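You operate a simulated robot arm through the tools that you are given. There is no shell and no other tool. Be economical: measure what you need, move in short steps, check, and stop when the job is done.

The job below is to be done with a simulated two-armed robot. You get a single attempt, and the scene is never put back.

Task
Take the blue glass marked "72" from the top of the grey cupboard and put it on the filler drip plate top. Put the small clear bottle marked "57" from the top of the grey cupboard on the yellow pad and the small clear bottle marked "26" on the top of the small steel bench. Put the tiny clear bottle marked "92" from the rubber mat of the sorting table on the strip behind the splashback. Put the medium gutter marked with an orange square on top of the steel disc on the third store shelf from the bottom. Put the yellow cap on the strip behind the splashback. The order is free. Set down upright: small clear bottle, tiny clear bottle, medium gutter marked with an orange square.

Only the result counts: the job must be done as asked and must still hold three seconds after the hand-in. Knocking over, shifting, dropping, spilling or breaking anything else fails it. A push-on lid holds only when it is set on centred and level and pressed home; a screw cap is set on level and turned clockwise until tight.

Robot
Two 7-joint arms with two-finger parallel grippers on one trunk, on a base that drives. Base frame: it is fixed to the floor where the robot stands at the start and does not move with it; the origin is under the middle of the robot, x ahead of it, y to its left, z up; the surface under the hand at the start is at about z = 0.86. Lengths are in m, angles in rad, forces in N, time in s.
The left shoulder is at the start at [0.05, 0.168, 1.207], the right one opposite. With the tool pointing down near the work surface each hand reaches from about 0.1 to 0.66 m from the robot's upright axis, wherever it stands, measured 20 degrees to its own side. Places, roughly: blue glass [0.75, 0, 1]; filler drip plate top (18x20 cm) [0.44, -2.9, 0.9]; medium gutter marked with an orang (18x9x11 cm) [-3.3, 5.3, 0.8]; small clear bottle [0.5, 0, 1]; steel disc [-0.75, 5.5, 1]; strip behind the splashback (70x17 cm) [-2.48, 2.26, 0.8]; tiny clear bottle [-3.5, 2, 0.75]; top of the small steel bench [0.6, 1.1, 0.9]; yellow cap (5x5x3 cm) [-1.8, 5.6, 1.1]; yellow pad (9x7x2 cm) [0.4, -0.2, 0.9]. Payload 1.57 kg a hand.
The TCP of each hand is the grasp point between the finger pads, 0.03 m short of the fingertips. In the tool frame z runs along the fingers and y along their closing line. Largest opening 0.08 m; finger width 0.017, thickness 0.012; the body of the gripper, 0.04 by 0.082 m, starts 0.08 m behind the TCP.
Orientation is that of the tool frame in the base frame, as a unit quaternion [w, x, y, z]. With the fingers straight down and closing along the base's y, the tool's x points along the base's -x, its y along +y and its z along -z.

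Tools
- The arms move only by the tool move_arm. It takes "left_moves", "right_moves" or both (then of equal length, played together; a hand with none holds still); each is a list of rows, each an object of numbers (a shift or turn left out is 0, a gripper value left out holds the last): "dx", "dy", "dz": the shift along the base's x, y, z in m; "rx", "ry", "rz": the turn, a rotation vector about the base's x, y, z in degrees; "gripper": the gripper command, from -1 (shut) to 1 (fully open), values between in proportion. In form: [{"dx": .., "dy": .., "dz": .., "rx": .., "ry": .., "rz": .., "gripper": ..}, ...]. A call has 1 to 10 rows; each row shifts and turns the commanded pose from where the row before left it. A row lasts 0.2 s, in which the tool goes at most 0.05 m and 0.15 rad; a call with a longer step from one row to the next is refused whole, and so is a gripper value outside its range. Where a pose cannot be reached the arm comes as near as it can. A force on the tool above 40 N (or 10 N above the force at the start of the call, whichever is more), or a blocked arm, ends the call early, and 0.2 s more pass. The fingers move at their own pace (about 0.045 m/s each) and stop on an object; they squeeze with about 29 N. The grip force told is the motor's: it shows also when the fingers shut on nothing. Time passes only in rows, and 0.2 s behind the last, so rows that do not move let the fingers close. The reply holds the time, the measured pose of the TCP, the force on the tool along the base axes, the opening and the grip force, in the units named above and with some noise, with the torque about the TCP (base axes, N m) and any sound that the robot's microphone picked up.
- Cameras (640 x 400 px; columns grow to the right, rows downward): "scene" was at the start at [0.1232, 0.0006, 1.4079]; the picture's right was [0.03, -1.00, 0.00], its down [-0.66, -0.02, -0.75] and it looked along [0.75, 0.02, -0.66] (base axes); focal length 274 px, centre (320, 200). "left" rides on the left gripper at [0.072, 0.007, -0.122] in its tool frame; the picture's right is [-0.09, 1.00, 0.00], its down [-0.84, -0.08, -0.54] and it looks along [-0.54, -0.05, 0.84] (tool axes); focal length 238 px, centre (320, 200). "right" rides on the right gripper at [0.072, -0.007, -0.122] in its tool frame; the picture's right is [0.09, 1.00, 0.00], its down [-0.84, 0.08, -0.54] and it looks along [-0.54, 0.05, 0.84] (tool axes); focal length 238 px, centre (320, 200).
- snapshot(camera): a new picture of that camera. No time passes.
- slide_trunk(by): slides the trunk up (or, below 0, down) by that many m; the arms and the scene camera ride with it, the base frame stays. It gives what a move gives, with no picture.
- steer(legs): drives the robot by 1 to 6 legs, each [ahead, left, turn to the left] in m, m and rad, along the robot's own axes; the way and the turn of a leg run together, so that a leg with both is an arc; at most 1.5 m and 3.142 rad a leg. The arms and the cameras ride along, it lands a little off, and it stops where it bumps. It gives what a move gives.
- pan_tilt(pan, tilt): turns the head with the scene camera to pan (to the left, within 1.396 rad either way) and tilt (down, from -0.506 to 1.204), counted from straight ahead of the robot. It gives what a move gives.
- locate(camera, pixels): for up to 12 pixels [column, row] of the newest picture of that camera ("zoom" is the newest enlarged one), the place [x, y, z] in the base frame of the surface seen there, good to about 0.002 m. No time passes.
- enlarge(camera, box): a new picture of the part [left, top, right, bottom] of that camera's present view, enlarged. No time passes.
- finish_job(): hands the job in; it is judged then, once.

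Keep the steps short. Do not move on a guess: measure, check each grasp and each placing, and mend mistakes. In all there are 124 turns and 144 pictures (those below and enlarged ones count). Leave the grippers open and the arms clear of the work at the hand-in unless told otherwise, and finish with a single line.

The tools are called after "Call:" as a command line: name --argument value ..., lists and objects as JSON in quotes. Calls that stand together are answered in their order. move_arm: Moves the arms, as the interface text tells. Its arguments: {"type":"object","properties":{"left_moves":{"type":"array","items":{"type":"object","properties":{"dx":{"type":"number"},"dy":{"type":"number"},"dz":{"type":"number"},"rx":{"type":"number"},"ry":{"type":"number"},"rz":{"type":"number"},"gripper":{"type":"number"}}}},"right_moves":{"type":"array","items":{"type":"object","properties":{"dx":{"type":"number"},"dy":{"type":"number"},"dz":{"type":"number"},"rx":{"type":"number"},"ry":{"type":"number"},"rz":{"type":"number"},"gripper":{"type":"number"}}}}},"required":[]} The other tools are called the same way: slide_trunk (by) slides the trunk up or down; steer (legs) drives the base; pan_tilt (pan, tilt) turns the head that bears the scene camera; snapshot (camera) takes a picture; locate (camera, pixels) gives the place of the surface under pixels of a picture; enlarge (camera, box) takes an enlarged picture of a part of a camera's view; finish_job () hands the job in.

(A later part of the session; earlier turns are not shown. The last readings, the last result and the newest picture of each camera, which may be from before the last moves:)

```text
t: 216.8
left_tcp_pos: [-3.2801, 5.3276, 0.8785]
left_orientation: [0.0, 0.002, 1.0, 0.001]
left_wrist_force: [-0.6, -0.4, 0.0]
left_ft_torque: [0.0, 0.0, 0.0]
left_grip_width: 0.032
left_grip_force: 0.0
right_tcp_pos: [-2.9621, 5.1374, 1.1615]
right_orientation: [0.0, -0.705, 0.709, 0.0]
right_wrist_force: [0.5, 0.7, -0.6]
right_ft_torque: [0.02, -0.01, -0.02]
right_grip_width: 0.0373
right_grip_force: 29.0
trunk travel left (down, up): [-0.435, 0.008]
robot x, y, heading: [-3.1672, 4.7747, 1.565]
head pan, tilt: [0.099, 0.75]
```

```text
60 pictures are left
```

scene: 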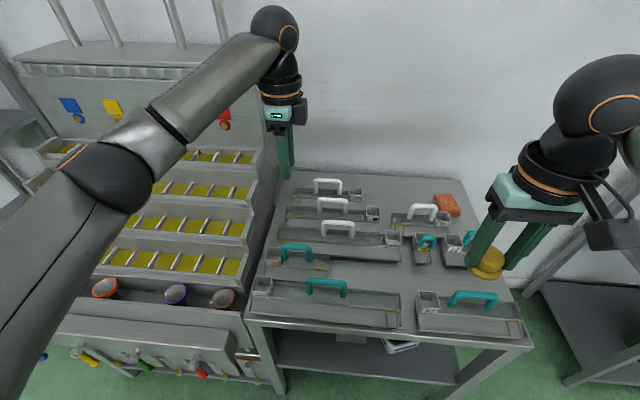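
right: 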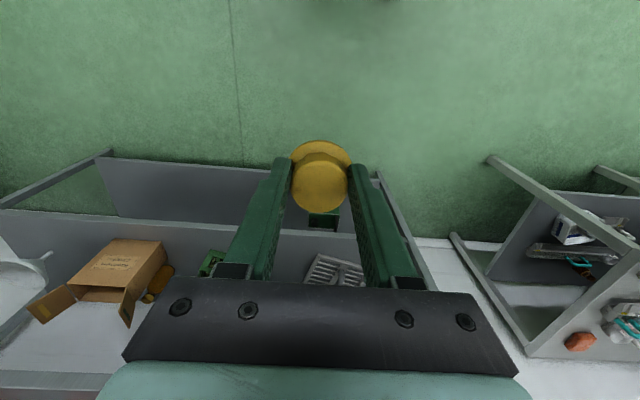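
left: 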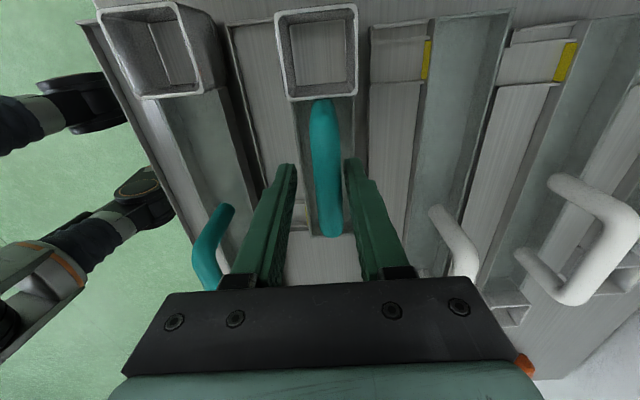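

Call:
move_arm --left_moves '[{"dx": -0.005}, {"gripper": -0.6}, {"gripper": -1}, {}, {}]'

Call:
move_arm --left_moves '[{"dz": 0.005}, {"dz": 0.01}, {"dz": 0.02}, {"dz": 0.03}, {}]'

Call:
snapshot --camera "left"

Call:
enlarge --camera "scene" --box '[220, 180, 380, 310]'

```text
t: 218.0
left_tcp_pos: [-3.2857, 5.3274, 0.8789]
left_orientation: [-0.001, 0.003, 1.0, 0.0]
left_wrist_force: [-0.9, 0.2, -0.3]
left_ft_torque: [0.02, 0.13, -0.05]
left_grip_width: 0.0155
left_grip_force: 29.1
right_tcp_pos: [-2.9623, 5.1367, 1.1616]
right_orientation: [-0.002, -0.705, 0.709, -0.001]
right_wrist_force: [0.2, -0.3, 0.3]
right_ft_torque: [-0.03, 0.01, -0.01]
right_grip_width: 0.0373
right_grip_force: 29.3
trunk travel left (down, up): [-0.435, 0.008]
robot x, y, heading: [-3.1681, 4.7712, 1.57]
head pan, tilt: [0.099, 0.75]
```

```text
t: 219.2
left_tcp_pos: [-3.2854, 5.3276, 0.9441]
left_orientation: [-0.002, 0.002, 1.0, 0.0]
left_wrist_force: [0.4, -0.1, -2.6]
left_ft_torque: [0.01, 0.0, 0.0]
left_grip_width: 0.0156
left_grip_force: 29.0
right_tcp_pos: [-2.9634, 5.1385, 1.1607]
right_orientation: [0.0, -0.705, 0.709, -0.001]
right_wrist_force: [0.1, -0.6, -0.4]
right_ft_torque: [-0.01, 0.0, -0.03]
right_grip_width: 0.0372
right_grip_force: 29.3
trunk travel left (down, up): [-0.435, 0.008]
robot x, y, heading: [-3.1682, 4.7711, 1.567]
head pan, tilt: [0.099, 0.75]
```

```text
59 pictures are left
```

left: 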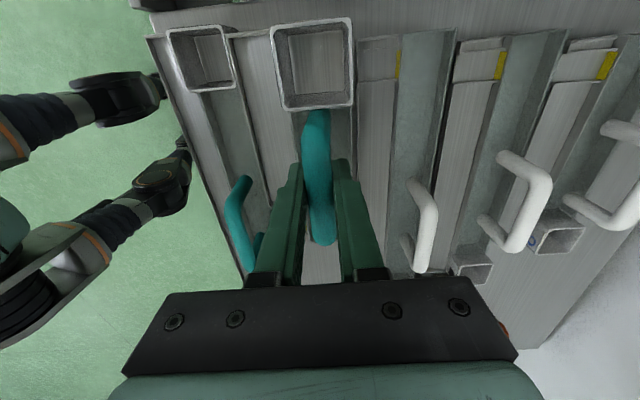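

```text
3.08 times, centred on (300, 245) of scene
```

zoom: 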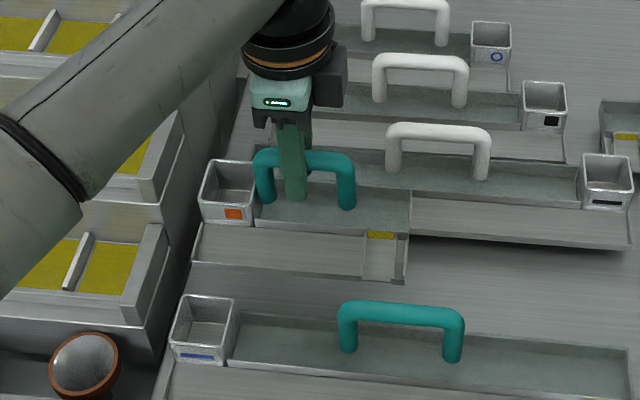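

The orange gutter is lifted level. I'll raise further and draw back.

Call:
move_arm --left_moves '[{"dz": 0.04}, {"dz": 0.04}, {"dz": 0.04}, {"dz": 0.04}, {"dz": 0.04}, {"dz": 0.03}, {"dy": -0.03}, {"dy": -0.03}, {"dy": -0.03}, {}]'

Call:
steer --legs '[[-0.5, 0, 0], [0, -1.2, 0], [0, -1.15, 0]]'

Call:
pan_tilt --pan 0 --tilt 0.4

Call:
snapshot --camera "scene"

```text
t: 221.4
left_tcp_pos: [-3.286, 5.2345, 1.1738]
left_orientation: [0.0, 0.002, 1.0, 0.001]
left_wrist_force: [0.2, 0.3, -4.0]
left_ft_torque: [0.02, 0.03, -0.03]
left_grip_width: 0.0159
left_grip_force: 28.8
right_tcp_pos: [-2.9621, 5.1375, 1.1609]
right_orientation: [-0.001, -0.705, 0.709, 0.0]
right_wrist_force: [0.0, -0.1, -0.5]
right_ft_torque: [-0.02, -0.01, 0.02]
right_grip_width: 0.0371
right_grip_force: 29.2
trunk travel left (down, up): [-0.435, 0.008]
robot x, y, heading: [-3.1719, 4.7689, 1.567]
head pan, tilt: [0.099, 0.75]
```

```text
t: 244.7
left_tcp_pos: [-0.9328, 4.7064, 1.1747]
left_orientation: [-0.001, 0.008, 1.0, -0.001]
left_wrist_force: [0.0, -0.5, -3.2]
left_ft_torque: [-0.03, -0.03, 0.05]
left_grip_width: 0.0154
left_grip_force: 29.3
right_tcp_pos: [-0.6097, 4.6053, 1.1608]
right_orientation: [0.0, -0.701, 0.713, -0.001]
right_wrist_force: [-0.1, 0.2, 0.2]
right_ft_torque: [0.0, 0.0, 0.01]
right_grip_width: 0.0373
right_grip_force: 28.6
trunk travel left (down, up): [-0.435, 0.008]
robot x, y, heading: [-0.8226, 4.242, 1.551]
head pan, tilt: [0.099, 0.75]
```

```text
t: 245.6
left_tcp_pos: [-0.9344, 4.7056, 1.1735]
left_orientation: [0.0, 0.008, 1.0, 0.0]
left_wrist_force: [-0.1, 0.4, -3.9]
left_ft_torque: [0.0, 0.01, 0.03]
left_grip_width: 0.0153
left_grip_force: 29.4
right_tcp_pos: [-0.61, 4.604, 1.1613]
right_orientation: [-0.001, -0.701, 0.713, -0.001]
right_wrist_force: [-1.2, 0.0, -0.9]
right_ft_torque: [0.02, -0.02, -0.02]
right_grip_width: 0.0373
right_grip_force: 29.4
trunk travel left (down, up): [-0.435, 0.008]
robot x, y, heading: [-0.8169, 4.2453, 1.554]
head pan, tilt: [0.0, 0.4]
```

```text
57 pictures are left
```

scene: 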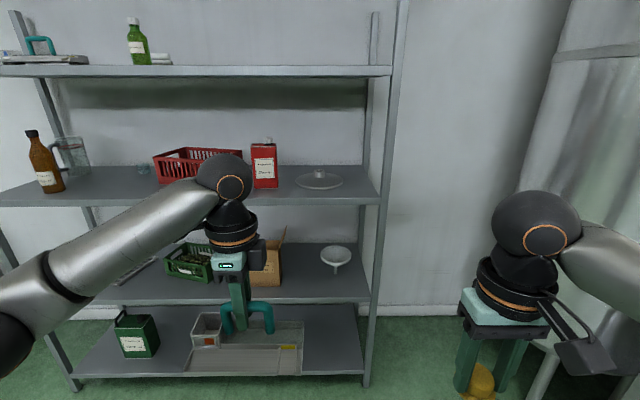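

Call:
enlarge --camera "scene" --box '[230, 120, 400, 220]'

Call:
locate --camera "zoom" --pixels '[[335, 235], [250, 228], [418, 228], [335, 202], [335, 258], [330, 192], [335, 180], [172, 180], [95, 190], [130, 90], [500, 100], [565, 200]]'

```text
3.76 times, centred on (315, 170) of scene
```

zoom: 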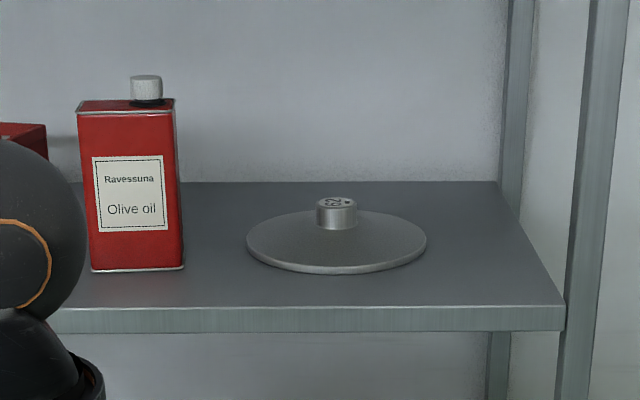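

```text
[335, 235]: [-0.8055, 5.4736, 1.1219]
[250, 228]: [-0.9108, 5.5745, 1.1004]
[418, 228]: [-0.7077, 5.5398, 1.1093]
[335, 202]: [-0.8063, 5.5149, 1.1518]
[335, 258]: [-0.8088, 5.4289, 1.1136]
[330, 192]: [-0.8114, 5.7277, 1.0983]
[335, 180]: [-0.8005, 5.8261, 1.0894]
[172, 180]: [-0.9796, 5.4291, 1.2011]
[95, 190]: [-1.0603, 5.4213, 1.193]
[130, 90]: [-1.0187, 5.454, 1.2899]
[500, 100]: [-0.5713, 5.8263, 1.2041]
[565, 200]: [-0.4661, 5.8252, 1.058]
```

Call:
enlarge --camera "scene" --box '[290, 160, 350, 200]'

Call:
locate --camera "zoom" --pixels '[[307, 120], [300, 140], [285, 150], [340, 150], [312, 160], [312, 190], [100, 200], [540, 200], [312, 300], [312, 260], [200, 200], [420, 200]]'

```text
10.00 times, centred on (320, 180) of scene
```

zoom: 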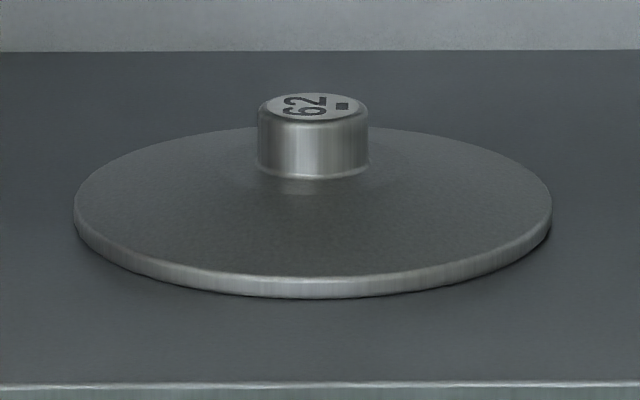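

```text
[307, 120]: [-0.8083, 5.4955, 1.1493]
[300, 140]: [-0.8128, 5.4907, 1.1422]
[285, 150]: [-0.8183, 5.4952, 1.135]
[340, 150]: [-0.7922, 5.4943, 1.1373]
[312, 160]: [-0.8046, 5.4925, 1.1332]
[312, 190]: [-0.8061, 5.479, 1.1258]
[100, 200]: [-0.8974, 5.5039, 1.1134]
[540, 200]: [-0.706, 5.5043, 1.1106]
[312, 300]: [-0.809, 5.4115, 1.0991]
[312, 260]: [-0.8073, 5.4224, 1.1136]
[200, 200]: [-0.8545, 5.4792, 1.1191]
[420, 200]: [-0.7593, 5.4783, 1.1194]
```

The disc is a flat cone with a hub knob (r≈0.025, top z 1.151) centred at about (−0.806, 5.517). The gutter must balance on the hub, with its weight centred under the grip. I'll check the free space on the right and the gutter's underside look.

Call:
locate --camera "scene" --pixels '[[550, 370], [535, 390], [600, 280], [560, 150], [390, 100], [375, 200], [228, 157], [110, 250], [250, 155], [300, 70], [580, 340], [215, 170]]'

Call:
enlarge --camera "scene" --box '[170, 260, 330, 390]'

```text
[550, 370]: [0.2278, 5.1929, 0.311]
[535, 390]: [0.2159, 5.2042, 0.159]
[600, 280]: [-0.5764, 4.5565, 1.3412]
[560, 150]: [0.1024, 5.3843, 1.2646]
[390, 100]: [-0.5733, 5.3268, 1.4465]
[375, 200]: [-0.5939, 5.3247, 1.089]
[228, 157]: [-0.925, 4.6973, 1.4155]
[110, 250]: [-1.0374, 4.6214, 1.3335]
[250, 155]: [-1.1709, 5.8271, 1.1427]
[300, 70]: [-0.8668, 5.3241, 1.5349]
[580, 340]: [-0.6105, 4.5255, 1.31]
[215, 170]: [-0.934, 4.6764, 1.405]
```

```text
3.08 times, centred on (250, 325) of scene
```

zoom: 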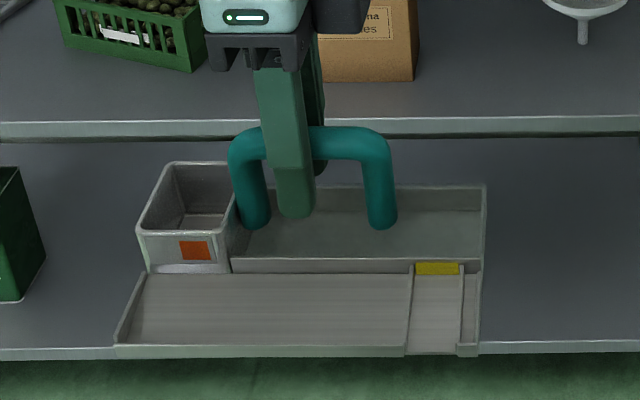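

Call:
move_arm --left_moves '[{"dz": 0.03, "dy": -0.02}, {"dz": 0.03, "dy": -0.02}, {"dz": 0.024, "dy": -0.02}, {"dy": -0.02}, {}, {}]' --right_moves '[{"dy": -0.035}, {"dy": -0.035}, {"dy": -0.035}, {"dy": -0.035}, {"dy": -0.03}, {}]'

Call:
steer --legs '[[0, 0, 0.017], [0.45, -0.11, 0]]'

Call:
snapshot --camera "scene"

```text
t: 246.9
left_tcp_pos: [-0.9344, 4.6241, 1.2578]
left_orientation: [-0.001, 0.008, 1.0, 0.0]
left_wrist_force: [-0.2, 0.4, -3.1]
left_ft_torque: [0.01, -0.04, 0.01]
left_grip_width: 0.0157
left_grip_force: 29.2
right_tcp_pos: [-0.6173, 4.464, 1.1813]
right_orientation: [-0.002, -0.702, 0.712, -0.002]
right_wrist_force: [0.5, -0.9, -0.4]
right_ft_torque: [0.01, -0.03, 0.0]
right_grip_width: 0.0373
right_grip_force: 29.3
right hand out of reach, approached as far as the arm can: row 4, 5
trunk travel left (down, up): [-0.435, 0.008]
robot x, y, heading: [-0.8212, 4.2413, 1.555]
head pan, tilt: [0.0, 0.4]
```

```text
t: 250.1
left_tcp_pos: [-0.8275, 5.0714, 1.258]
left_orientation: [-0.001, 0.001, 1.0, 0.001]
left_wrist_force: [-0.8, -0.5, -2.9]
left_ft_torque: [0.05, -0.02, 0.0]
left_grip_width: 0.0154
left_grip_force: 28.8
right_tcp_pos: [-0.5099, 4.9151, 1.1804]
right_orientation: [0.002, 0.708, -0.707, 0.001]
right_wrist_force: [0.1, 1.0, -1.1]
right_ft_torque: [-0.01, 0.04, 0.01]
right_grip_width: 0.0371
right_grip_force: 28.5
trunk travel left (down, up): [-0.435, 0.008]
robot x, y, heading: [-0.7096, 4.6874, 1.571]
head pan, tilt: [0.0, 0.4]
```

```text
53 pictures are left
```

scene: 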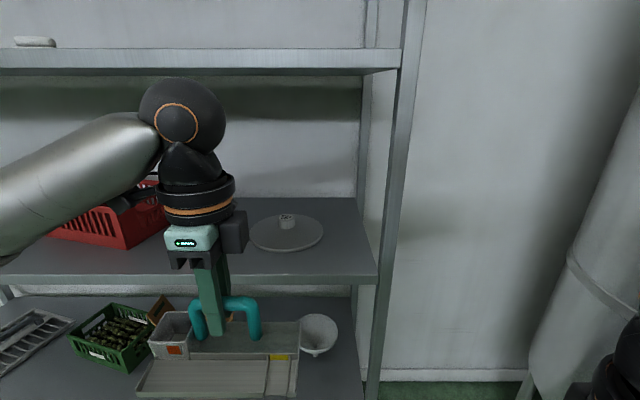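

Call:
enlarge --camera "scene" --box '[240, 195, 330, 255]'

Call:
locate --camera "zoom" --pixels '[[330, 135], [330, 148], [305, 140], [357, 140], [330, 175], [330, 215], [283, 175], [380, 175], [330, 125]]'

Call:
locate --camera "scene" --pixels '[[182, 79], [200, 85], [100, 120], [20, 190], [250, 72], [60, 72]]'

```text
6.67 times, centred on (285, 225) of scene
```

zoom: 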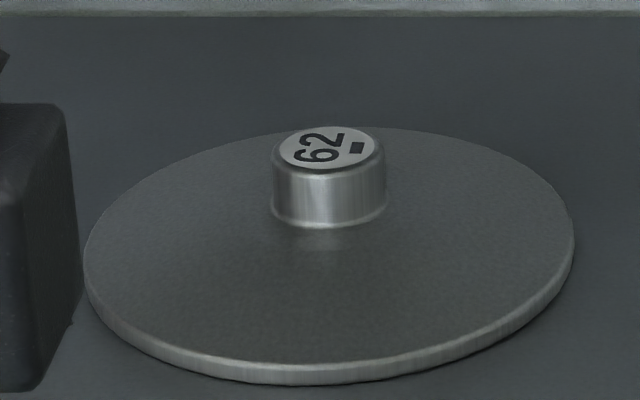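

```text
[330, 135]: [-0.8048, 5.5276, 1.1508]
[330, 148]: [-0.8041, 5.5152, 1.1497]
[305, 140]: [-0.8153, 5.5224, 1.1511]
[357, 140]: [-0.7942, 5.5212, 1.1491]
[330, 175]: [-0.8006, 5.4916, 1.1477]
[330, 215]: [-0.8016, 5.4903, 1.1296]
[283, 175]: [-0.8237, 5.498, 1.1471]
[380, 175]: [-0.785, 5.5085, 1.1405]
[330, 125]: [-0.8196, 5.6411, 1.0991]
```

```text
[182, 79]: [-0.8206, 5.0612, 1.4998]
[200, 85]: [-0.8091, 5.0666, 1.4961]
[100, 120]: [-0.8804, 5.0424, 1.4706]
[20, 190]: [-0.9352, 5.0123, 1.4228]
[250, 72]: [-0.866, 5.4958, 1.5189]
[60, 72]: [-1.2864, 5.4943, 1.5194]
```

The ball top has about 2 cm under the upper shelf. I'll drive 0.3 m in at this height, then check.

Call:
steer --legs '[[0.3, 0, 0]]'

Call:
snapshot --camera "scene"

Call:
snapshot --camera "left"

```text
t: 252.1
left_tcp_pos: [-0.8296, 5.3673, 1.2589]
left_orientation: [-0.001, -0.001, 1.0, 0.0]
left_wrist_force: [0.6, 0.3, -3.9]
left_ft_torque: [-0.02, -0.03, 0.0]
left_grip_width: 0.0157
left_grip_force: 28.8
right_tcp_pos: [-0.5101, 5.2143, 1.18]
right_orientation: [0.001, 0.708, -0.706, 0.002]
right_wrist_force: [0.1, -0.1, -0.4]
right_ft_torque: [-0.04, 0.02, -0.01]
right_grip_width: 0.0371
right_grip_force: 28.8
trunk travel left (down, up): [-0.435, 0.008]
robot x, y, heading: [-0.7081, 4.9864, 1.572]
head pan, tilt: [0.0, 0.4]
```

```text
51 pictures are left
```

scene: 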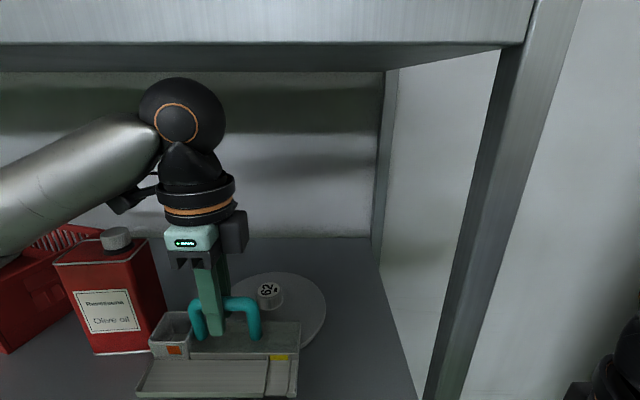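

```text
50 pictures are left
```

left: 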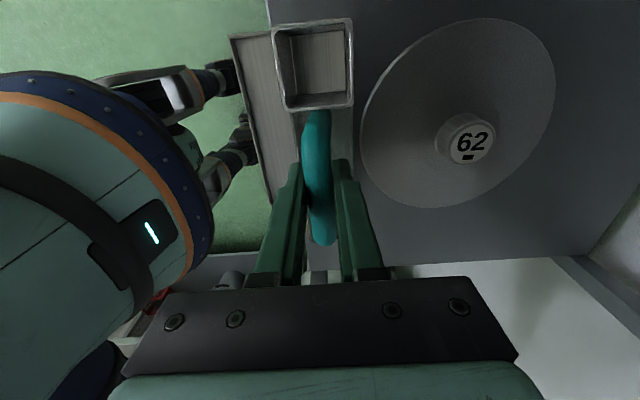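

Call:
move_arm --left_moves '[{"dy": 0.04, "dx": 0.009}, {"dy": 0.04, "dx": 0.009}, {"dy": 0.04, "dx": 0.008}, {"dy": 0.029}, {}]'

Call:
snapshot --camera "scene"

Call:
snapshot --camera "left"

```text
t: 253.3
left_tcp_pos: [-0.8058, 5.5171, 1.2572]
left_orientation: [-0.001, -0.002, 1.0, 0.0]
left_wrist_force: [-0.1, -0.2, -2.1]
left_ft_torque: [0.04, -0.01, 0.02]
left_grip_width: 0.0155
left_grip_force: 29.4
right_tcp_pos: [-0.5093, 5.2123, 1.1816]
right_orientation: [0.002, 0.709, -0.706, 0.001]
right_wrist_force: [0.1, 0.8, 0.3]
right_ft_torque: [-0.04, -0.02, -0.01]
right_grip_width: 0.0373
right_grip_force: 28.7
trunk travel left (down, up): [-0.435, 0.008]
robot x, y, heading: [-0.7082, 4.9871, 1.575]
head pan, tilt: [0.0, 0.4]
```

```text
49 pictures are left
```

scene: 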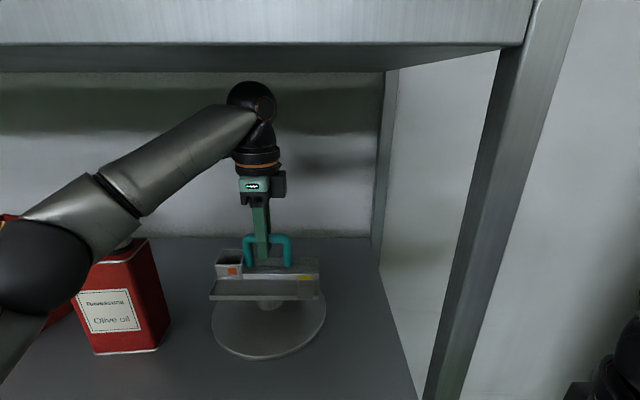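

```text
48 pictures are left
```

left: 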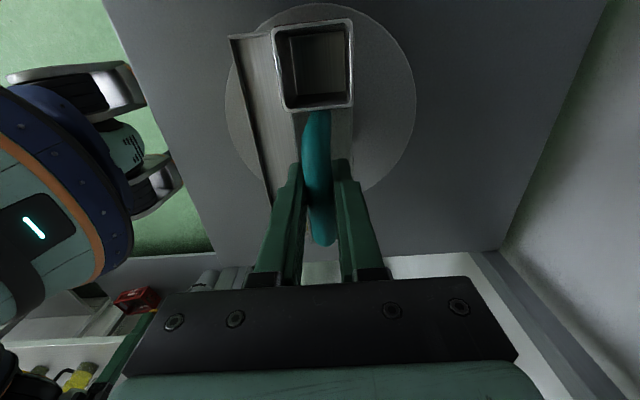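

Call:
enlarge --camera "scene" --box '[190, 220, 340, 370]'

Call:
locate --camera "scene" --pixels '[[60, 250], [85, 265], [110, 230], [125, 243], [120, 205], [269, 308], [260, 300], [280, 300], [212, 299], [318, 299]]'

```text
2.67 times, centred on (265, 295) of scene
```

zoom: 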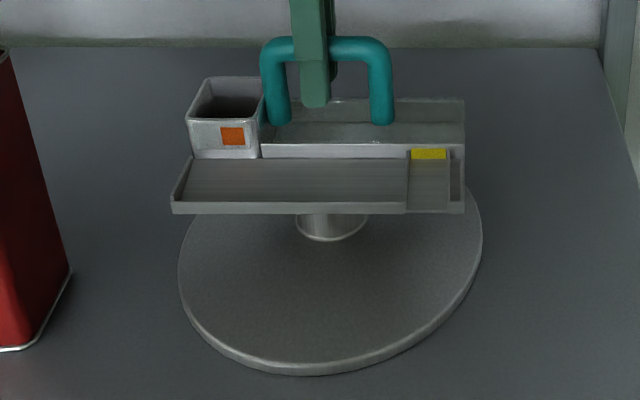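

```text
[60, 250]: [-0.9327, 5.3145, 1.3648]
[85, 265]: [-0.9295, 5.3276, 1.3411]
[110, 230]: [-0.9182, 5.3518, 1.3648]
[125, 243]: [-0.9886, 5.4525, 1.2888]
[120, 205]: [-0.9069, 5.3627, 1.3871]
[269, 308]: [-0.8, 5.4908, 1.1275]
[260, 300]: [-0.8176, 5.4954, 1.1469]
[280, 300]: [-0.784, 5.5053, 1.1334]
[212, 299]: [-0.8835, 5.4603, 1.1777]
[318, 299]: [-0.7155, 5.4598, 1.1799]
```

Aligned over the hub. Lowering in small steps until contact.

Call:
move_arm --left_moves '[{"dz": -0.003}, {"dz": -0.002}, {}]'

Call:
move_arm --left_moves '[{"dz": -0.002}, {}]'

```text
t: 254.1
left_tcp_pos: [-0.8046, 5.517, 1.2538]
left_orientation: [0.001, 0.0, 1.0, 0.0]
left_wrist_force: [-0.4, -0.4, -3.0]
left_ft_torque: [0.01, -0.02, -0.02]
left_grip_width: 0.0155
left_grip_force: 28.9
right_tcp_pos: [-0.5092, 5.212, 1.1805]
right_orientation: [0.002, 0.708, -0.706, 0.002]
right_wrist_force: [0.3, 0.6, -0.4]
right_ft_torque: [-0.01, -0.03, -0.01]
right_grip_width: 0.0374
right_grip_force: 28.5
trunk travel left (down, up): [-0.435, 0.008]
robot x, y, heading: [-0.7104, 4.9827, 1.574]
head pan, tilt: [0.0, 0.4]
```

```text
t: 254.7
left_tcp_pos: [-0.8037, 5.517, 1.2495]
left_orientation: [-0.001, -0.001, 1.0, 0.0]
left_wrist_force: [0.9, -1.3, -3.4]
left_ft_torque: [0.02, 0.0, 0.05]
left_grip_width: 0.0156
left_grip_force: 29.1
right_tcp_pos: [-0.511, 5.2126, 1.1811]
right_orientation: [0.001, 0.709, -0.706, 0.001]
right_wrist_force: [0.2, -0.4, -1.1]
right_ft_torque: [0.0, 0.03, 0.03]
right_grip_width: 0.037
right_grip_force: 28.8
trunk travel left (down, up): [-0.435, 0.008]
robot x, y, heading: [-0.7063, 4.9841, 1.574]
head pan, tilt: [0.0, 0.4]
```

Call:
move_arm --left_moves '[{"dz": -0.0015}, {}]'

Call:
move_arm --left_moves '[{"dz": -0.001}, {}]'

```text
t: 255.3
left_tcp_pos: [-0.8038, 5.5167, 1.2494]
left_orientation: [-0.001, -0.001, 1.0, 0.0]
left_wrist_force: [-0.1, 0.8, -3.3]
left_ft_torque: [0.0, 0.0, -0.01]
left_grip_width: 0.0155
left_grip_force: 28.7
right_tcp_pos: [-0.5104, 5.2136, 1.1807]
right_orientation: [0.001, 0.708, -0.706, 0.001]
right_wrist_force: [-0.3, 0.0, -0.2]
right_ft_torque: [0.01, 0.02, -0.01]
right_grip_width: 0.0373
right_grip_force: 29.2
trunk travel left (down, up): [-0.435, 0.008]
robot x, y, heading: [-0.7091, 4.9852, 1.575]
head pan, tilt: [0.0, 0.4]
```

```text
t: 255.9
left_tcp_pos: [-0.8031, 5.5178, 1.2475]
left_orientation: [0.0, 0.0, 1.0, 0.0]
left_wrist_force: [0.1, 0.0, -3.0]
left_ft_torque: [-0.01, -0.02, -0.04]
left_grip_width: 0.0154
left_grip_force: 28.3
right_tcp_pos: [-0.5104, 5.2115, 1.1807]
right_orientation: [0.001, 0.708, -0.706, 0.001]
right_wrist_force: [0.6, -0.9, -0.9]
right_ft_torque: [-0.01, 0.02, 0.0]
right_grip_width: 0.0371
right_grip_force: 29.1
trunk travel left (down, up): [-0.435, 0.008]
robot x, y, heading: [-0.7094, 4.989, 1.57]
head pan, tilt: [0.0, 0.4]
```

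Call:
move_arm --left_moves '[{"dz": -0.001}, {}]'

Call:
move_arm --left_moves '[{"dz": -0.001}, {}]'

```text
t: 256.5
left_tcp_pos: [-0.8034, 5.516, 1.2475]
left_orientation: [-0.001, -0.001, 1.0, 0.0]
left_wrist_force: [0.7, 0.3, -3.5]
left_ft_torque: [-0.03, 0.01, -0.01]
left_grip_width: 0.0154
left_grip_force: 29.3
right_tcp_pos: [-0.5107, 5.2121, 1.1811]
right_orientation: [0.001, 0.709, -0.706, 0.001]
right_wrist_force: [-0.9, -0.4, -0.6]
right_ft_torque: [0.0, -0.01, -0.01]
right_grip_width: 0.0372
right_grip_force: 28.7
trunk travel left (down, up): [-0.435, 0.008]
robot x, y, heading: [-0.7074, 4.9905, 1.576]
head pan, tilt: [0.0, 0.4]
```

```text
t: 257.1
left_tcp_pos: [-0.8034, 5.5174, 1.2468]
left_orientation: [0.0, 0.0, 1.0, 0.0]
left_wrist_force: [0.0, 0.1, -2.4]
left_ft_torque: [0.01, 0.0, 0.01]
left_grip_width: 0.0153
left_grip_force: 29.3
right_tcp_pos: [-0.5105, 5.2127, 1.1805]
right_orientation: [0.001, 0.708, -0.706, 0.002]
right_wrist_force: [-0.9, -0.1, -0.2]
right_ft_torque: [-0.01, 0.01, -0.01]
right_grip_width: 0.0372
right_grip_force: 29.3
trunk travel left (down, up): [-0.435, 0.008]
robot x, y, heading: [-0.7098, 4.9851, 1.573]
head pan, tilt: [0.0, 0.4]
```

Call:
move_arm --left_moves '[{"dz": -0.001}, {"dz": -0.001}, {}]'

Call:
enlarge --camera "scene" --box '[190, 220, 340, 370]'

```text
t: 257.9
left_tcp_pos: [-0.8033, 5.5177, 1.2437]
left_orientation: [-0.001, 0.0, 1.0, -0.001]
left_wrist_force: [-0.4, 0.7, -3.3]
left_ft_torque: [0.02, -0.01, 0.02]
left_grip_width: 0.0153
left_grip_force: 29.2
right_tcp_pos: [-0.5107, 5.2129, 1.181]
right_orientation: [0.001, 0.708, -0.706, 0.001]
right_wrist_force: [0.1, 1.1, -0.9]
right_ft_torque: [0.01, -0.01, 0.01]
right_grip_width: 0.0372
right_grip_force: 28.6
trunk travel left (down, up): [-0.435, 0.008]
robot x, y, heading: [-0.7071, 4.9863, 1.57]
head pan, tilt: [0.0, 0.4]
```

```text
2.67 times, centred on (265, 295) of scene
```

zoom: 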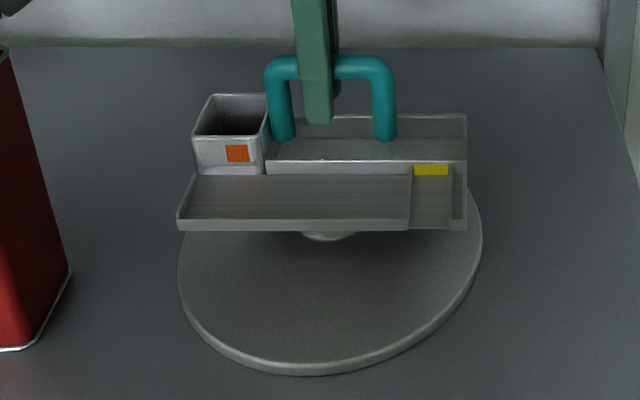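

Call:
move_arm --left_moves '[{"dz": -0.001}, {"dz": -0.001}, {"dz": -0.001}, {}]'

```text
t: 258.9
left_tcp_pos: [-0.8024, 5.5162, 1.2422]
left_orientation: [-0.001, -0.001, 1.0, 0.001]
left_wrist_force: [-0.8, 0.9, -3.0]
left_ft_torque: [0.0, 0.0, 0.0]
left_grip_width: 0.0157
left_grip_force: 29.5
right_tcp_pos: [-0.5098, 5.2124, 1.1811]
right_orientation: [0.001, 0.709, -0.706, 0.002]
right_wrist_force: [-0.4, 0.2, -0.4]
right_ft_torque: [0.0, -0.03, 0.01]
right_grip_width: 0.0372
right_grip_force: 29.3
trunk travel left (down, up): [-0.435, 0.008]
robot x, y, heading: [-0.7127, 4.9857, 1.578]
head pan, tilt: [0.0, 0.4]
```

Call:
move_arm --left_moves '[{"dz": -0.001}, {"dz": -0.001}, {"dz": -0.001}, {}]'

Call:
enlarge --camera "scene" --box '[190, 220, 340, 370]'

Call:
locate --camera "zoom" --pixels '[[330, 228], [250, 226], [430, 226], [320, 66], [360, 150], [330, 140], [250, 60], [230, 160], [300, 195], [300, 165], [400, 165], [440, 148]]'

```text
t: 259.9
left_tcp_pos: [-0.803, 5.5174, 1.237]
left_orientation: [0.0, -0.001, 1.0, -0.001]
left_wrist_force: [-0.9, -0.2, -3.3]
left_ft_torque: [-0.02, 0.0, 0.02]
left_grip_width: 0.0154
left_grip_force: 29.3
right_tcp_pos: [-0.5107, 5.212, 1.1807]
right_orientation: [0.002, 0.708, -0.706, 0.001]
right_wrist_force: [-0.4, -0.4, 0.6]
right_ft_torque: [0.02, -0.01, -0.02]
right_grip_width: 0.037
right_grip_force: 29.0
trunk travel left (down, up): [-0.435, 0.008]
robot x, y, heading: [-0.71, 4.9862, 1.574]
head pan, tilt: [0.0, 0.4]
```

```text
2.67 times, centred on (265, 295) of scene
```

zoom: 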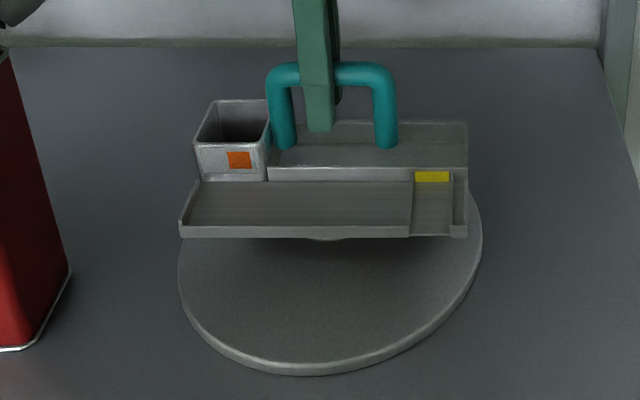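

```text
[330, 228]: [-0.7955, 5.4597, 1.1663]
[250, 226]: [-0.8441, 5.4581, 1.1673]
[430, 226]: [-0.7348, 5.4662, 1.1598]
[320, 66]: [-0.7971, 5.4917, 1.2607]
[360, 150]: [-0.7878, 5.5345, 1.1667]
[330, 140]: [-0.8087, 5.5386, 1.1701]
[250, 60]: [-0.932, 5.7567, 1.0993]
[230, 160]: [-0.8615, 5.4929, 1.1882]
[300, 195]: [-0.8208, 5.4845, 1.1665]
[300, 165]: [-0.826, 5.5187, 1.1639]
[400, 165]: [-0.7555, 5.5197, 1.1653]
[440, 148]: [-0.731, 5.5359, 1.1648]
```

No contact yet: the tray floor is at 1.166 and the hub top at 1.150. I'll keep lowering in 1 mm steps; the force stop protects.

Call:
move_arm --left_moves '[{"dz": -0.0015}, {"dz": -0.0015}, {"dz": -0.0015}, {"dz": -0.0015}, {}]'

Call:
enlarge --camera "scene" --box '[190, 220, 340, 370]'

```text
t: 261.1
left_tcp_pos: [-0.8029, 5.5155, 1.233]
left_orientation: [-0.001, -0.001, 1.0, 0.0]
left_wrist_force: [0.5, 0.0, -2.9]
left_ft_torque: [-0.01, -0.05, 0.03]
left_grip_width: 0.0155
left_grip_force: 28.9
right_tcp_pos: [-0.5095, 5.2122, 1.18]
right_orientation: [0.001, 0.708, -0.706, 0.0]
right_wrist_force: [-0.3, 0.0, 0.0]
right_ft_torque: [0.0, 0.0, -0.01]
right_grip_width: 0.0369
right_grip_force: 28.5
trunk travel left (down, up): [-0.435, 0.008]
robot x, y, heading: [-0.7093, 4.9873, 1.572]
head pan, tilt: [0.0, 0.4]
```

```text
2.67 times, centred on (265, 295) of scene
```

zoom: 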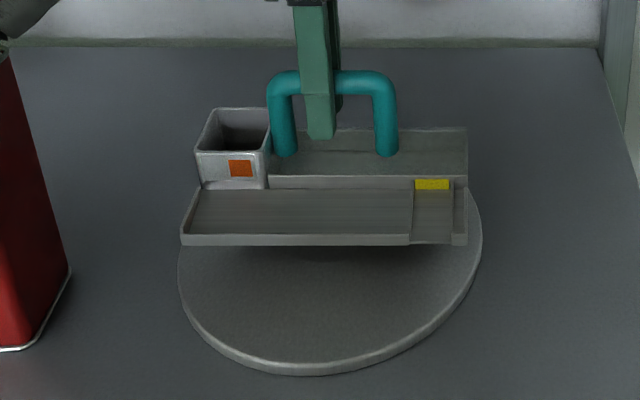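

Call:
move_arm --left_moves '[{"dz": -0.0015}, {"dz": -0.0015}, {"dz": -0.0015}, {}]'

Call:
move_arm --left_moves '[{"dz": -0.0015}, {"dz": -0.0015}, {"dz": -0.0015}, {}]'

```text
t: 262.1
left_tcp_pos: [-0.8032, 5.5169, 1.2291]
left_orientation: [0.001, -0.001, 1.0, 0.001]
left_wrist_force: [-0.6, -0.3, 6.2]
left_ft_torque: [-0.08, 0.09, -0.04]
left_grip_width: 0.0152
left_grip_force: 29.0
right_tcp_pos: [-0.5093, 5.2124, 1.1807]
right_orientation: [0.001, 0.708, -0.706, 0.001]
right_wrist_force: [0.1, 0.3, -0.8]
right_ft_torque: [-0.04, 0.02, -0.01]
right_grip_width: 0.0372
right_grip_force: 29.1
trunk travel left (down, up): [-0.435, 0.008]
robot x, y, heading: [-0.7088, 4.9839, 1.579]
head pan, tilt: [0.0, 0.4]
```

```text
t: 263.1
left_tcp_pos: [-0.8028, 5.5164, 1.2241]
left_orientation: [0.0, -0.001, 1.0, 0.002]
left_wrist_force: [-0.5, 5.0, 20.0]
left_ft_torque: [-0.04, -0.07, -0.01]
left_grip_width: 0.0158
left_grip_force: 28.2
right_tcp_pos: [-0.5098, 5.2102, 1.1805]
right_orientation: [0.001, 0.708, -0.706, 0.002]
right_wrist_force: [0.2, -0.1, 0.4]
right_ft_torque: [0.03, -0.01, 0.01]
right_grip_width: 0.0373
right_grip_force: 29.2
trunk travel left (down, up): [-0.435, 0.008]
robot x, y, heading: [-0.7092, 4.9833, 1.574]
head pan, tilt: [0.0, 0.4]
```

Contact with the hub. I'll relieve the pressure and look.

Call:
move_arm --left_moves '[{"dz": 0.0015}, {"dz": 0.001}, {}]'

Call:
enlarge --camera "scene" --box '[190, 220, 340, 370]'

```text
t: 263.9
left_tcp_pos: [-0.8022, 5.5157, 1.2237]
left_orientation: [0.0, -0.001, 1.0, -0.001]
left_wrist_force: [1.0, 0.2, 4.3]
left_ft_torque: [-0.03, -0.22, 0.01]
left_grip_width: 0.0158
left_grip_force: 29.1
right_tcp_pos: [-0.5101, 5.2123, 1.1807]
right_orientation: [0.001, 0.708, -0.706, 0.001]
right_wrist_force: [-0.3, 0.5, -0.6]
right_ft_torque: [-0.01, -0.02, 0.02]
right_grip_width: 0.0371
right_grip_force: 29.5
trunk travel left (down, up): [-0.435, 0.008]
robot x, y, heading: [-0.7086, 4.9852, 1.574]
head pan, tilt: [0.0, 0.4]
```

```text
2.67 times, centred on (265, 295) of scene
```

zoom: 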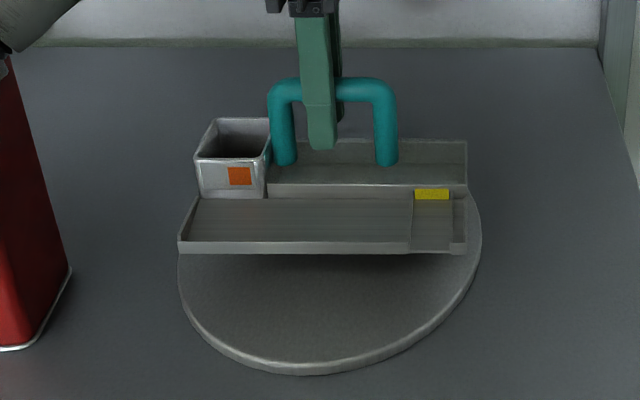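

Call:
move_arm --left_moves '[{"dz": 0.001}, {}]'

Call:
move_arm --left_moves '[{"gripper": -0.55}, {}, {}]'

Call:
enlarge --camera "scene" --box '[190, 220, 340, 370]'

```text
t: 264.5
left_tcp_pos: [-0.8026, 5.5157, 1.2267]
left_orientation: [0.0, -0.001, 1.0, -0.001]
left_wrist_force: [0.7, 0.6, -3.2]
left_ft_torque: [0.04, -0.04, 0.02]
left_grip_width: 0.0157
left_grip_force: 28.9
right_tcp_pos: [-0.5103, 5.2129, 1.1815]
right_orientation: [0.001, 0.708, -0.706, 0.002]
right_wrist_force: [-0.6, -0.1, 0.0]
right_ft_torque: [-0.02, -0.02, -0.01]
right_grip_width: 0.0371
right_grip_force: 29.3
trunk travel left (down, up): [-0.435, 0.008]
robot x, y, heading: [-0.7108, 4.9877, 1.576]
head pan, tilt: [0.0, 0.4]
```

```text
t: 265.3
left_tcp_pos: [-0.8024, 5.5174, 1.2278]
left_orientation: [0.0, -0.001, 1.0, 0.0]
left_wrist_force: [-0.1, -0.2, 0.4]
left_ft_torque: [-0.02, 0.02, -0.03]
left_grip_width: 0.0179
left_grip_force: 0.0
right_tcp_pos: [-0.5102, 5.2126, 1.1796]
right_orientation: [0.002, 0.708, -0.706, 0.001]
right_wrist_force: [0.6, -0.7, -0.3]
right_ft_torque: [-0.01, -0.02, 0.01]
right_grip_width: 0.037
right_grip_force: 29.0
trunk travel left (down, up): [-0.435, 0.008]
robot x, y, heading: [-0.709, 4.985, 1.576]
head pan, tilt: [0.0, 0.4]
```

```text
2.67 times, centred on (265, 295) of scene
```

zoom: 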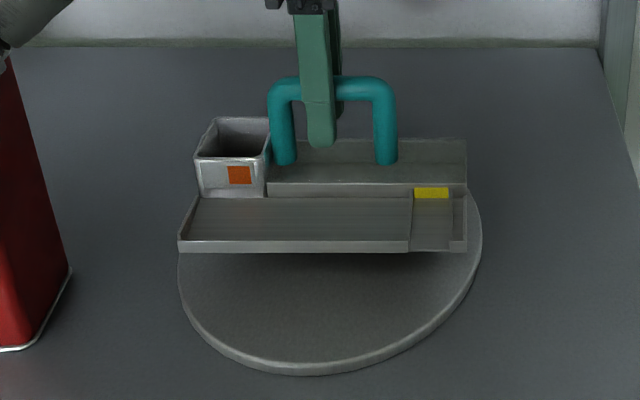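

It stays level with slack fingers. Opening further and checking.

Call:
move_arm --left_moves '[{"gripper": -0.35}, {}, {}, {}]'

Call:
enlarge --camera "scene" --box '[190, 220, 340, 370]'

Call:
locate --camera "zoom" --pixels '[[200, 225], [395, 225], [300, 190], [300, 230], [285, 170], [440, 170], [340, 160]]'

```text
t: 266.3
left_tcp_pos: [-0.803, 5.517, 1.2275]
left_orientation: [-0.001, -0.001, 1.0, -0.001]
left_wrist_force: [0.3, -0.6, -0.3]
left_ft_torque: [-0.01, -0.03, 0.01]
left_grip_width: 0.0259
left_grip_force: 0.1
right_tcp_pos: [-0.5098, 5.2122, 1.1807]
right_orientation: [0.001, 0.708, -0.706, 0.001]
right_wrist_force: [0.9, -0.7, -1.1]
right_ft_torque: [0.0, -0.01, -0.05]
right_grip_width: 0.0374
right_grip_force: 29.2
trunk travel left (down, up): [-0.435, 0.008]
robot x, y, heading: [-0.7104, 4.9893, 1.58]
head pan, tilt: [0.0, 0.4]
```

```text
2.67 times, centred on (265, 295) of scene
```

zoom: 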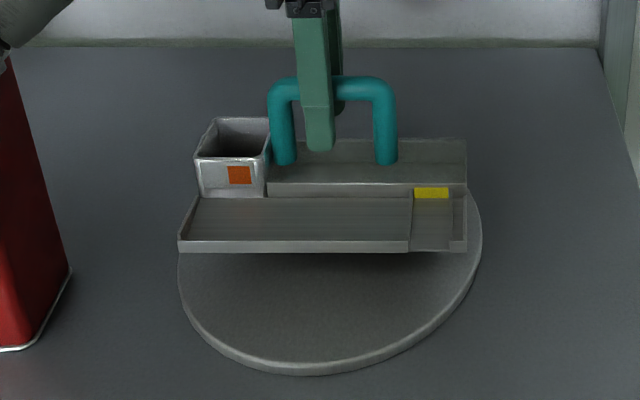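

```text
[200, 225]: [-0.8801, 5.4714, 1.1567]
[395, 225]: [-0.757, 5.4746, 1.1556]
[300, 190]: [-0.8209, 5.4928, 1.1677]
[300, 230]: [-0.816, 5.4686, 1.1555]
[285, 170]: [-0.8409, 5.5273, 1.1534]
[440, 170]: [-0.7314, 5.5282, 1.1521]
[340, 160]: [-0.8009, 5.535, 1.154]
```

The gutter stands free and level. Lifting straight up would bring the wrist near the upper shelf, so I'll open wider, lean the hand back 24° about the bar, and withdraw along the fingers.

Call:
move_arm --left_moves '[{"gripper": 0.35}, {}, {}]'

Call:
move_arm --left_moves '[{"rx": 6}, {"rx": 6}, {}]'

Call:
snapshot --camera "scene"

Call:
snapshot --camera "left"

```text
t: 267.1
left_tcp_pos: [-0.8031, 5.5163, 1.228]
left_orientation: [-0.001, -0.001, 1.0, 0.0]
left_wrist_force: [0.6, -0.2, -0.2]
left_ft_torque: [0.02, -0.03, 0.0]
left_grip_width: 0.0539
left_grip_force: 0.0
right_tcp_pos: [-0.5097, 5.2121, 1.1808]
right_orientation: [0.001, 0.708, -0.706, 0.002]
right_wrist_force: [0.1, 0.8, 0.0]
right_ft_torque: [0.01, 0.0, 0.01]
right_grip_width: 0.0372
right_grip_force: 29.7
trunk travel left (down, up): [-0.435, 0.008]
robot x, y, heading: [-0.706, 4.9874, 1.578]
head pan, tilt: [0.0, 0.4]
```

```text
t: 267.9
left_tcp_pos: [-0.8029, 5.518, 1.2281]
left_orientation: [0.0, -0.002, 0.994, 0.105]
left_wrist_force: [0.8, -0.5, 0.5]
left_ft_torque: [0.0, -0.01, -0.02]
left_grip_width: 0.0538
left_grip_force: 0.1
right_tcp_pos: [-0.5106, 5.2126, 1.181]
right_orientation: [0.001, 0.708, -0.706, 0.002]
right_wrist_force: [0.7, 0.2, -0.4]
right_ft_torque: [0.0, 0.01, 0.0]
right_grip_width: 0.0373
right_grip_force: 29.1
trunk travel left (down, up): [-0.435, 0.008]
robot x, y, heading: [-0.7087, 4.9863, 1.571]
head pan, tilt: [0.0, 0.4]
```

```text
40 pictures are left
```

scene: 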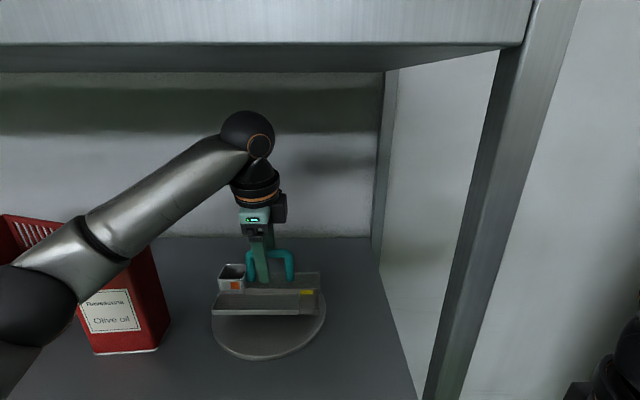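

```text
39 pictures are left
```

left: 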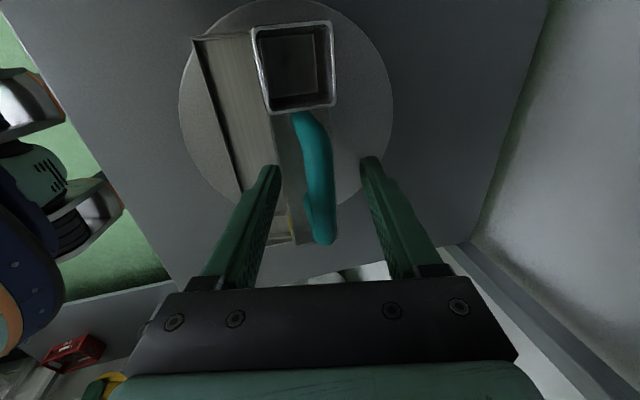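

Call:
move_arm --left_moves '[{"rx": 6}, {"rx": 6}, {"dy": -0.008, "dz": 0.0183}, {"dy": -0.008, "dz": 0.0183}, {"dy": -0.008, "dz": 0.0183}, {}]'

Call:
snapshot --camera "scene"

```text
t: 269.3
left_tcp_pos: [-0.8042, 5.4935, 1.2825]
left_orientation: [0.0, -0.002, 0.978, 0.208]
left_wrist_force: [-0.2, 0.0, -0.3]
left_ft_torque: [0.0, -0.01, 0.03]
left_grip_width: 0.0541
left_grip_force: 0.0
right_tcp_pos: [-0.5099, 5.2139, 1.1798]
right_orientation: [0.001, 0.708, -0.706, 0.001]
right_wrist_force: [-0.1, -0.5, -0.2]
right_ft_torque: [-0.01, 0.01, 0.02]
right_grip_width: 0.0371
right_grip_force: 28.9
trunk travel left (down, up): [-0.435, 0.008]
robot x, y, heading: [-0.7056, 4.983, 1.573]
head pan, tilt: [0.0, 0.4]
```

```text
38 pictures are left
```

scene: 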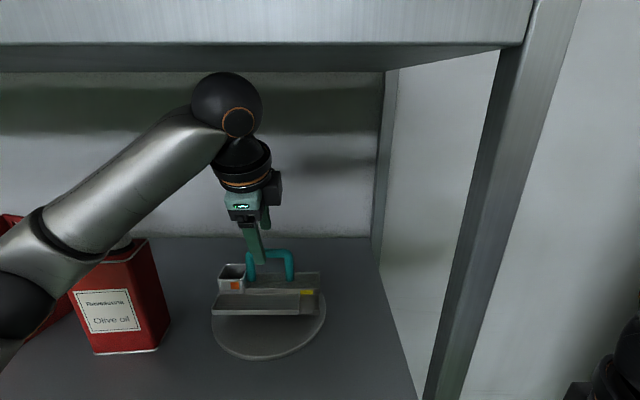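

The fingers are above the bar. Withdrawing straight back.

Call:
move_arm --left_moves '[{"dy": -0.03}, {"dy": -0.04}, {"dy": -0.04}, {"dy": -0.04, "dz": -0.01}, {"dy": -0.03, "dz": -0.01}, {}]'

Call:
enlarge --camera "scene" --box '[120, 200, 360, 370]'

```text
t: 270.7
left_tcp_pos: [-0.8027, 5.3093, 1.262]
left_orientation: [0.001, -0.001, 0.978, 0.208]
left_wrist_force: [-0.2, -0.4, 0.2]
left_ft_torque: [0.05, 0.02, -0.03]
left_grip_width: 0.0538
left_grip_force: 0.1
right_tcp_pos: [-0.5099, 5.2128, 1.1814]
right_orientation: [0.001, 0.708, -0.706, 0.001]
right_wrist_force: [0.2, 0.0, -0.3]
right_ft_torque: [-0.02, 0.0, -0.04]
right_grip_width: 0.0372
right_grip_force: 29.3
trunk travel left (down, up): [-0.435, 0.008]
robot x, y, heading: [-0.7124, 4.9887, 1.574]
head pan, tilt: [0.0, 0.4]
```

```text
2.35 times, centred on (240, 285) of scene
```

zoom: 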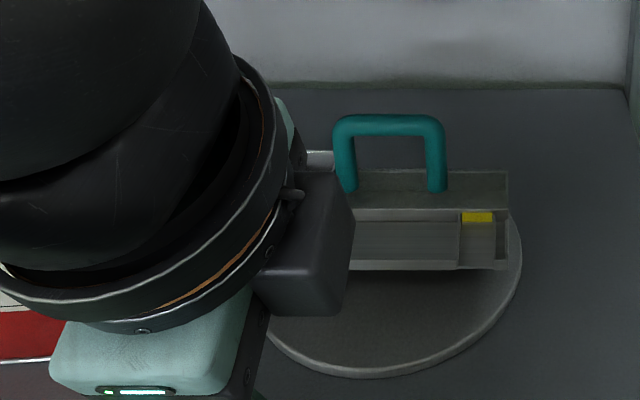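

The gutter stands. Drive back, turn to face −x, and look at the splashback bench.

Call:
steer --legs '[[-0.9, 0, 0], [0, 0, 1.57]]'

Call:
move_arm --left_moves '[{"ry": -6}, {"ry": -6}, {"ry": -6}, {"ry": -6}, {"gripper": 1}]'

Call:
pan_tilt --pan 0.7 --tilt 0.35

Call:
snapshot --camera "scene"

```text
t: 279.3
left_tcp_pos: [-1.0202, 3.9873, 1.2627]
left_orientation: [0.149, 0.702, -0.682, -0.144]
left_wrist_force: [-0.2, -0.7, -0.1]
left_ft_torque: [0.0, 0.03, 0.03]
left_grip_width: 0.0542
left_grip_force: 0.0
right_tcp_pos: [-0.93, 4.2812, 1.1799]
right_orientation: [0.0, 1.0, 0.015, 0.002]
right_wrist_force: [0.2, 0.1, -0.3]
right_ft_torque: [-0.03, -0.02, 0.02]
right_grip_width: 0.0372
right_grip_force: 29.0
trunk travel left (down, up): [-0.435, 0.008]
robot x, y, heading: [-0.6993, 4.0896, -3.111]
head pan, tilt: [0.0, 0.4]
```

```text
t: 280.5
left_tcp_pos: [-1.0199, 3.9875, 1.2631]
left_orientation: [0.003, 0.716, -0.698, 0.004]
left_wrist_force: [-0.1, 0.6, 0.7]
left_ft_torque: [-0.02, -0.01, 0.0]
left_grip_width: 0.0801
left_grip_force: 0.0
right_tcp_pos: [-0.9282, 4.2836, 1.1809]
right_orientation: [-0.001, 1.0, 0.014, 0.001]
right_wrist_force: [-1.0, 0.0, -0.4]
right_ft_torque: [0.0, 0.01, 0.02]
right_grip_width: 0.0371
right_grip_force: 29.3
trunk travel left (down, up): [-0.435, 0.008]
robot x, y, heading: [-0.6953, 4.0912, -3.112]
head pan, tilt: [0.0, 0.4]
```

```text
t: 281.5
left_tcp_pos: [-1.02, 3.9871, 1.2634]
left_orientation: [0.004, 0.716, -0.698, 0.004]
left_wrist_force: [-0.1, 0.7, -0.5]
left_ft_torque: [0.0, -0.02, 0.02]
left_grip_width: 0.08
left_grip_force: 0.1
right_tcp_pos: [-0.9284, 4.282, 1.1808]
right_orientation: [0.0, 1.0, 0.015, 0.002]
right_wrist_force: [0.6, 0.5, -0.5]
right_ft_torque: [0.04, 0.01, 0.02]
right_grip_width: 0.0371
right_grip_force: 28.7
trunk travel left (down, up): [-0.435, 0.008]
robot x, y, heading: [-0.6977, 4.0892, -3.113]
head pan, tilt: [0.7, 0.351]
```

```text
36 pictures are left
```

scene: 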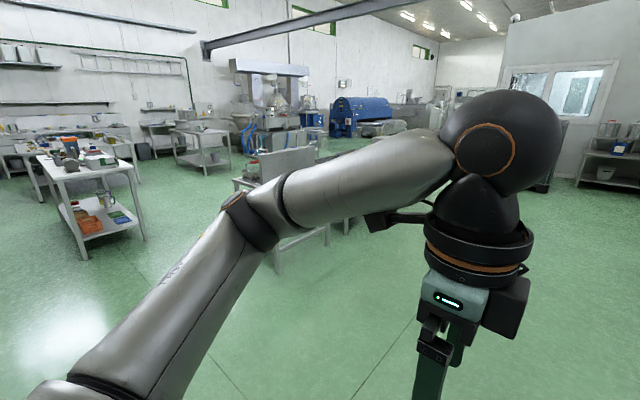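

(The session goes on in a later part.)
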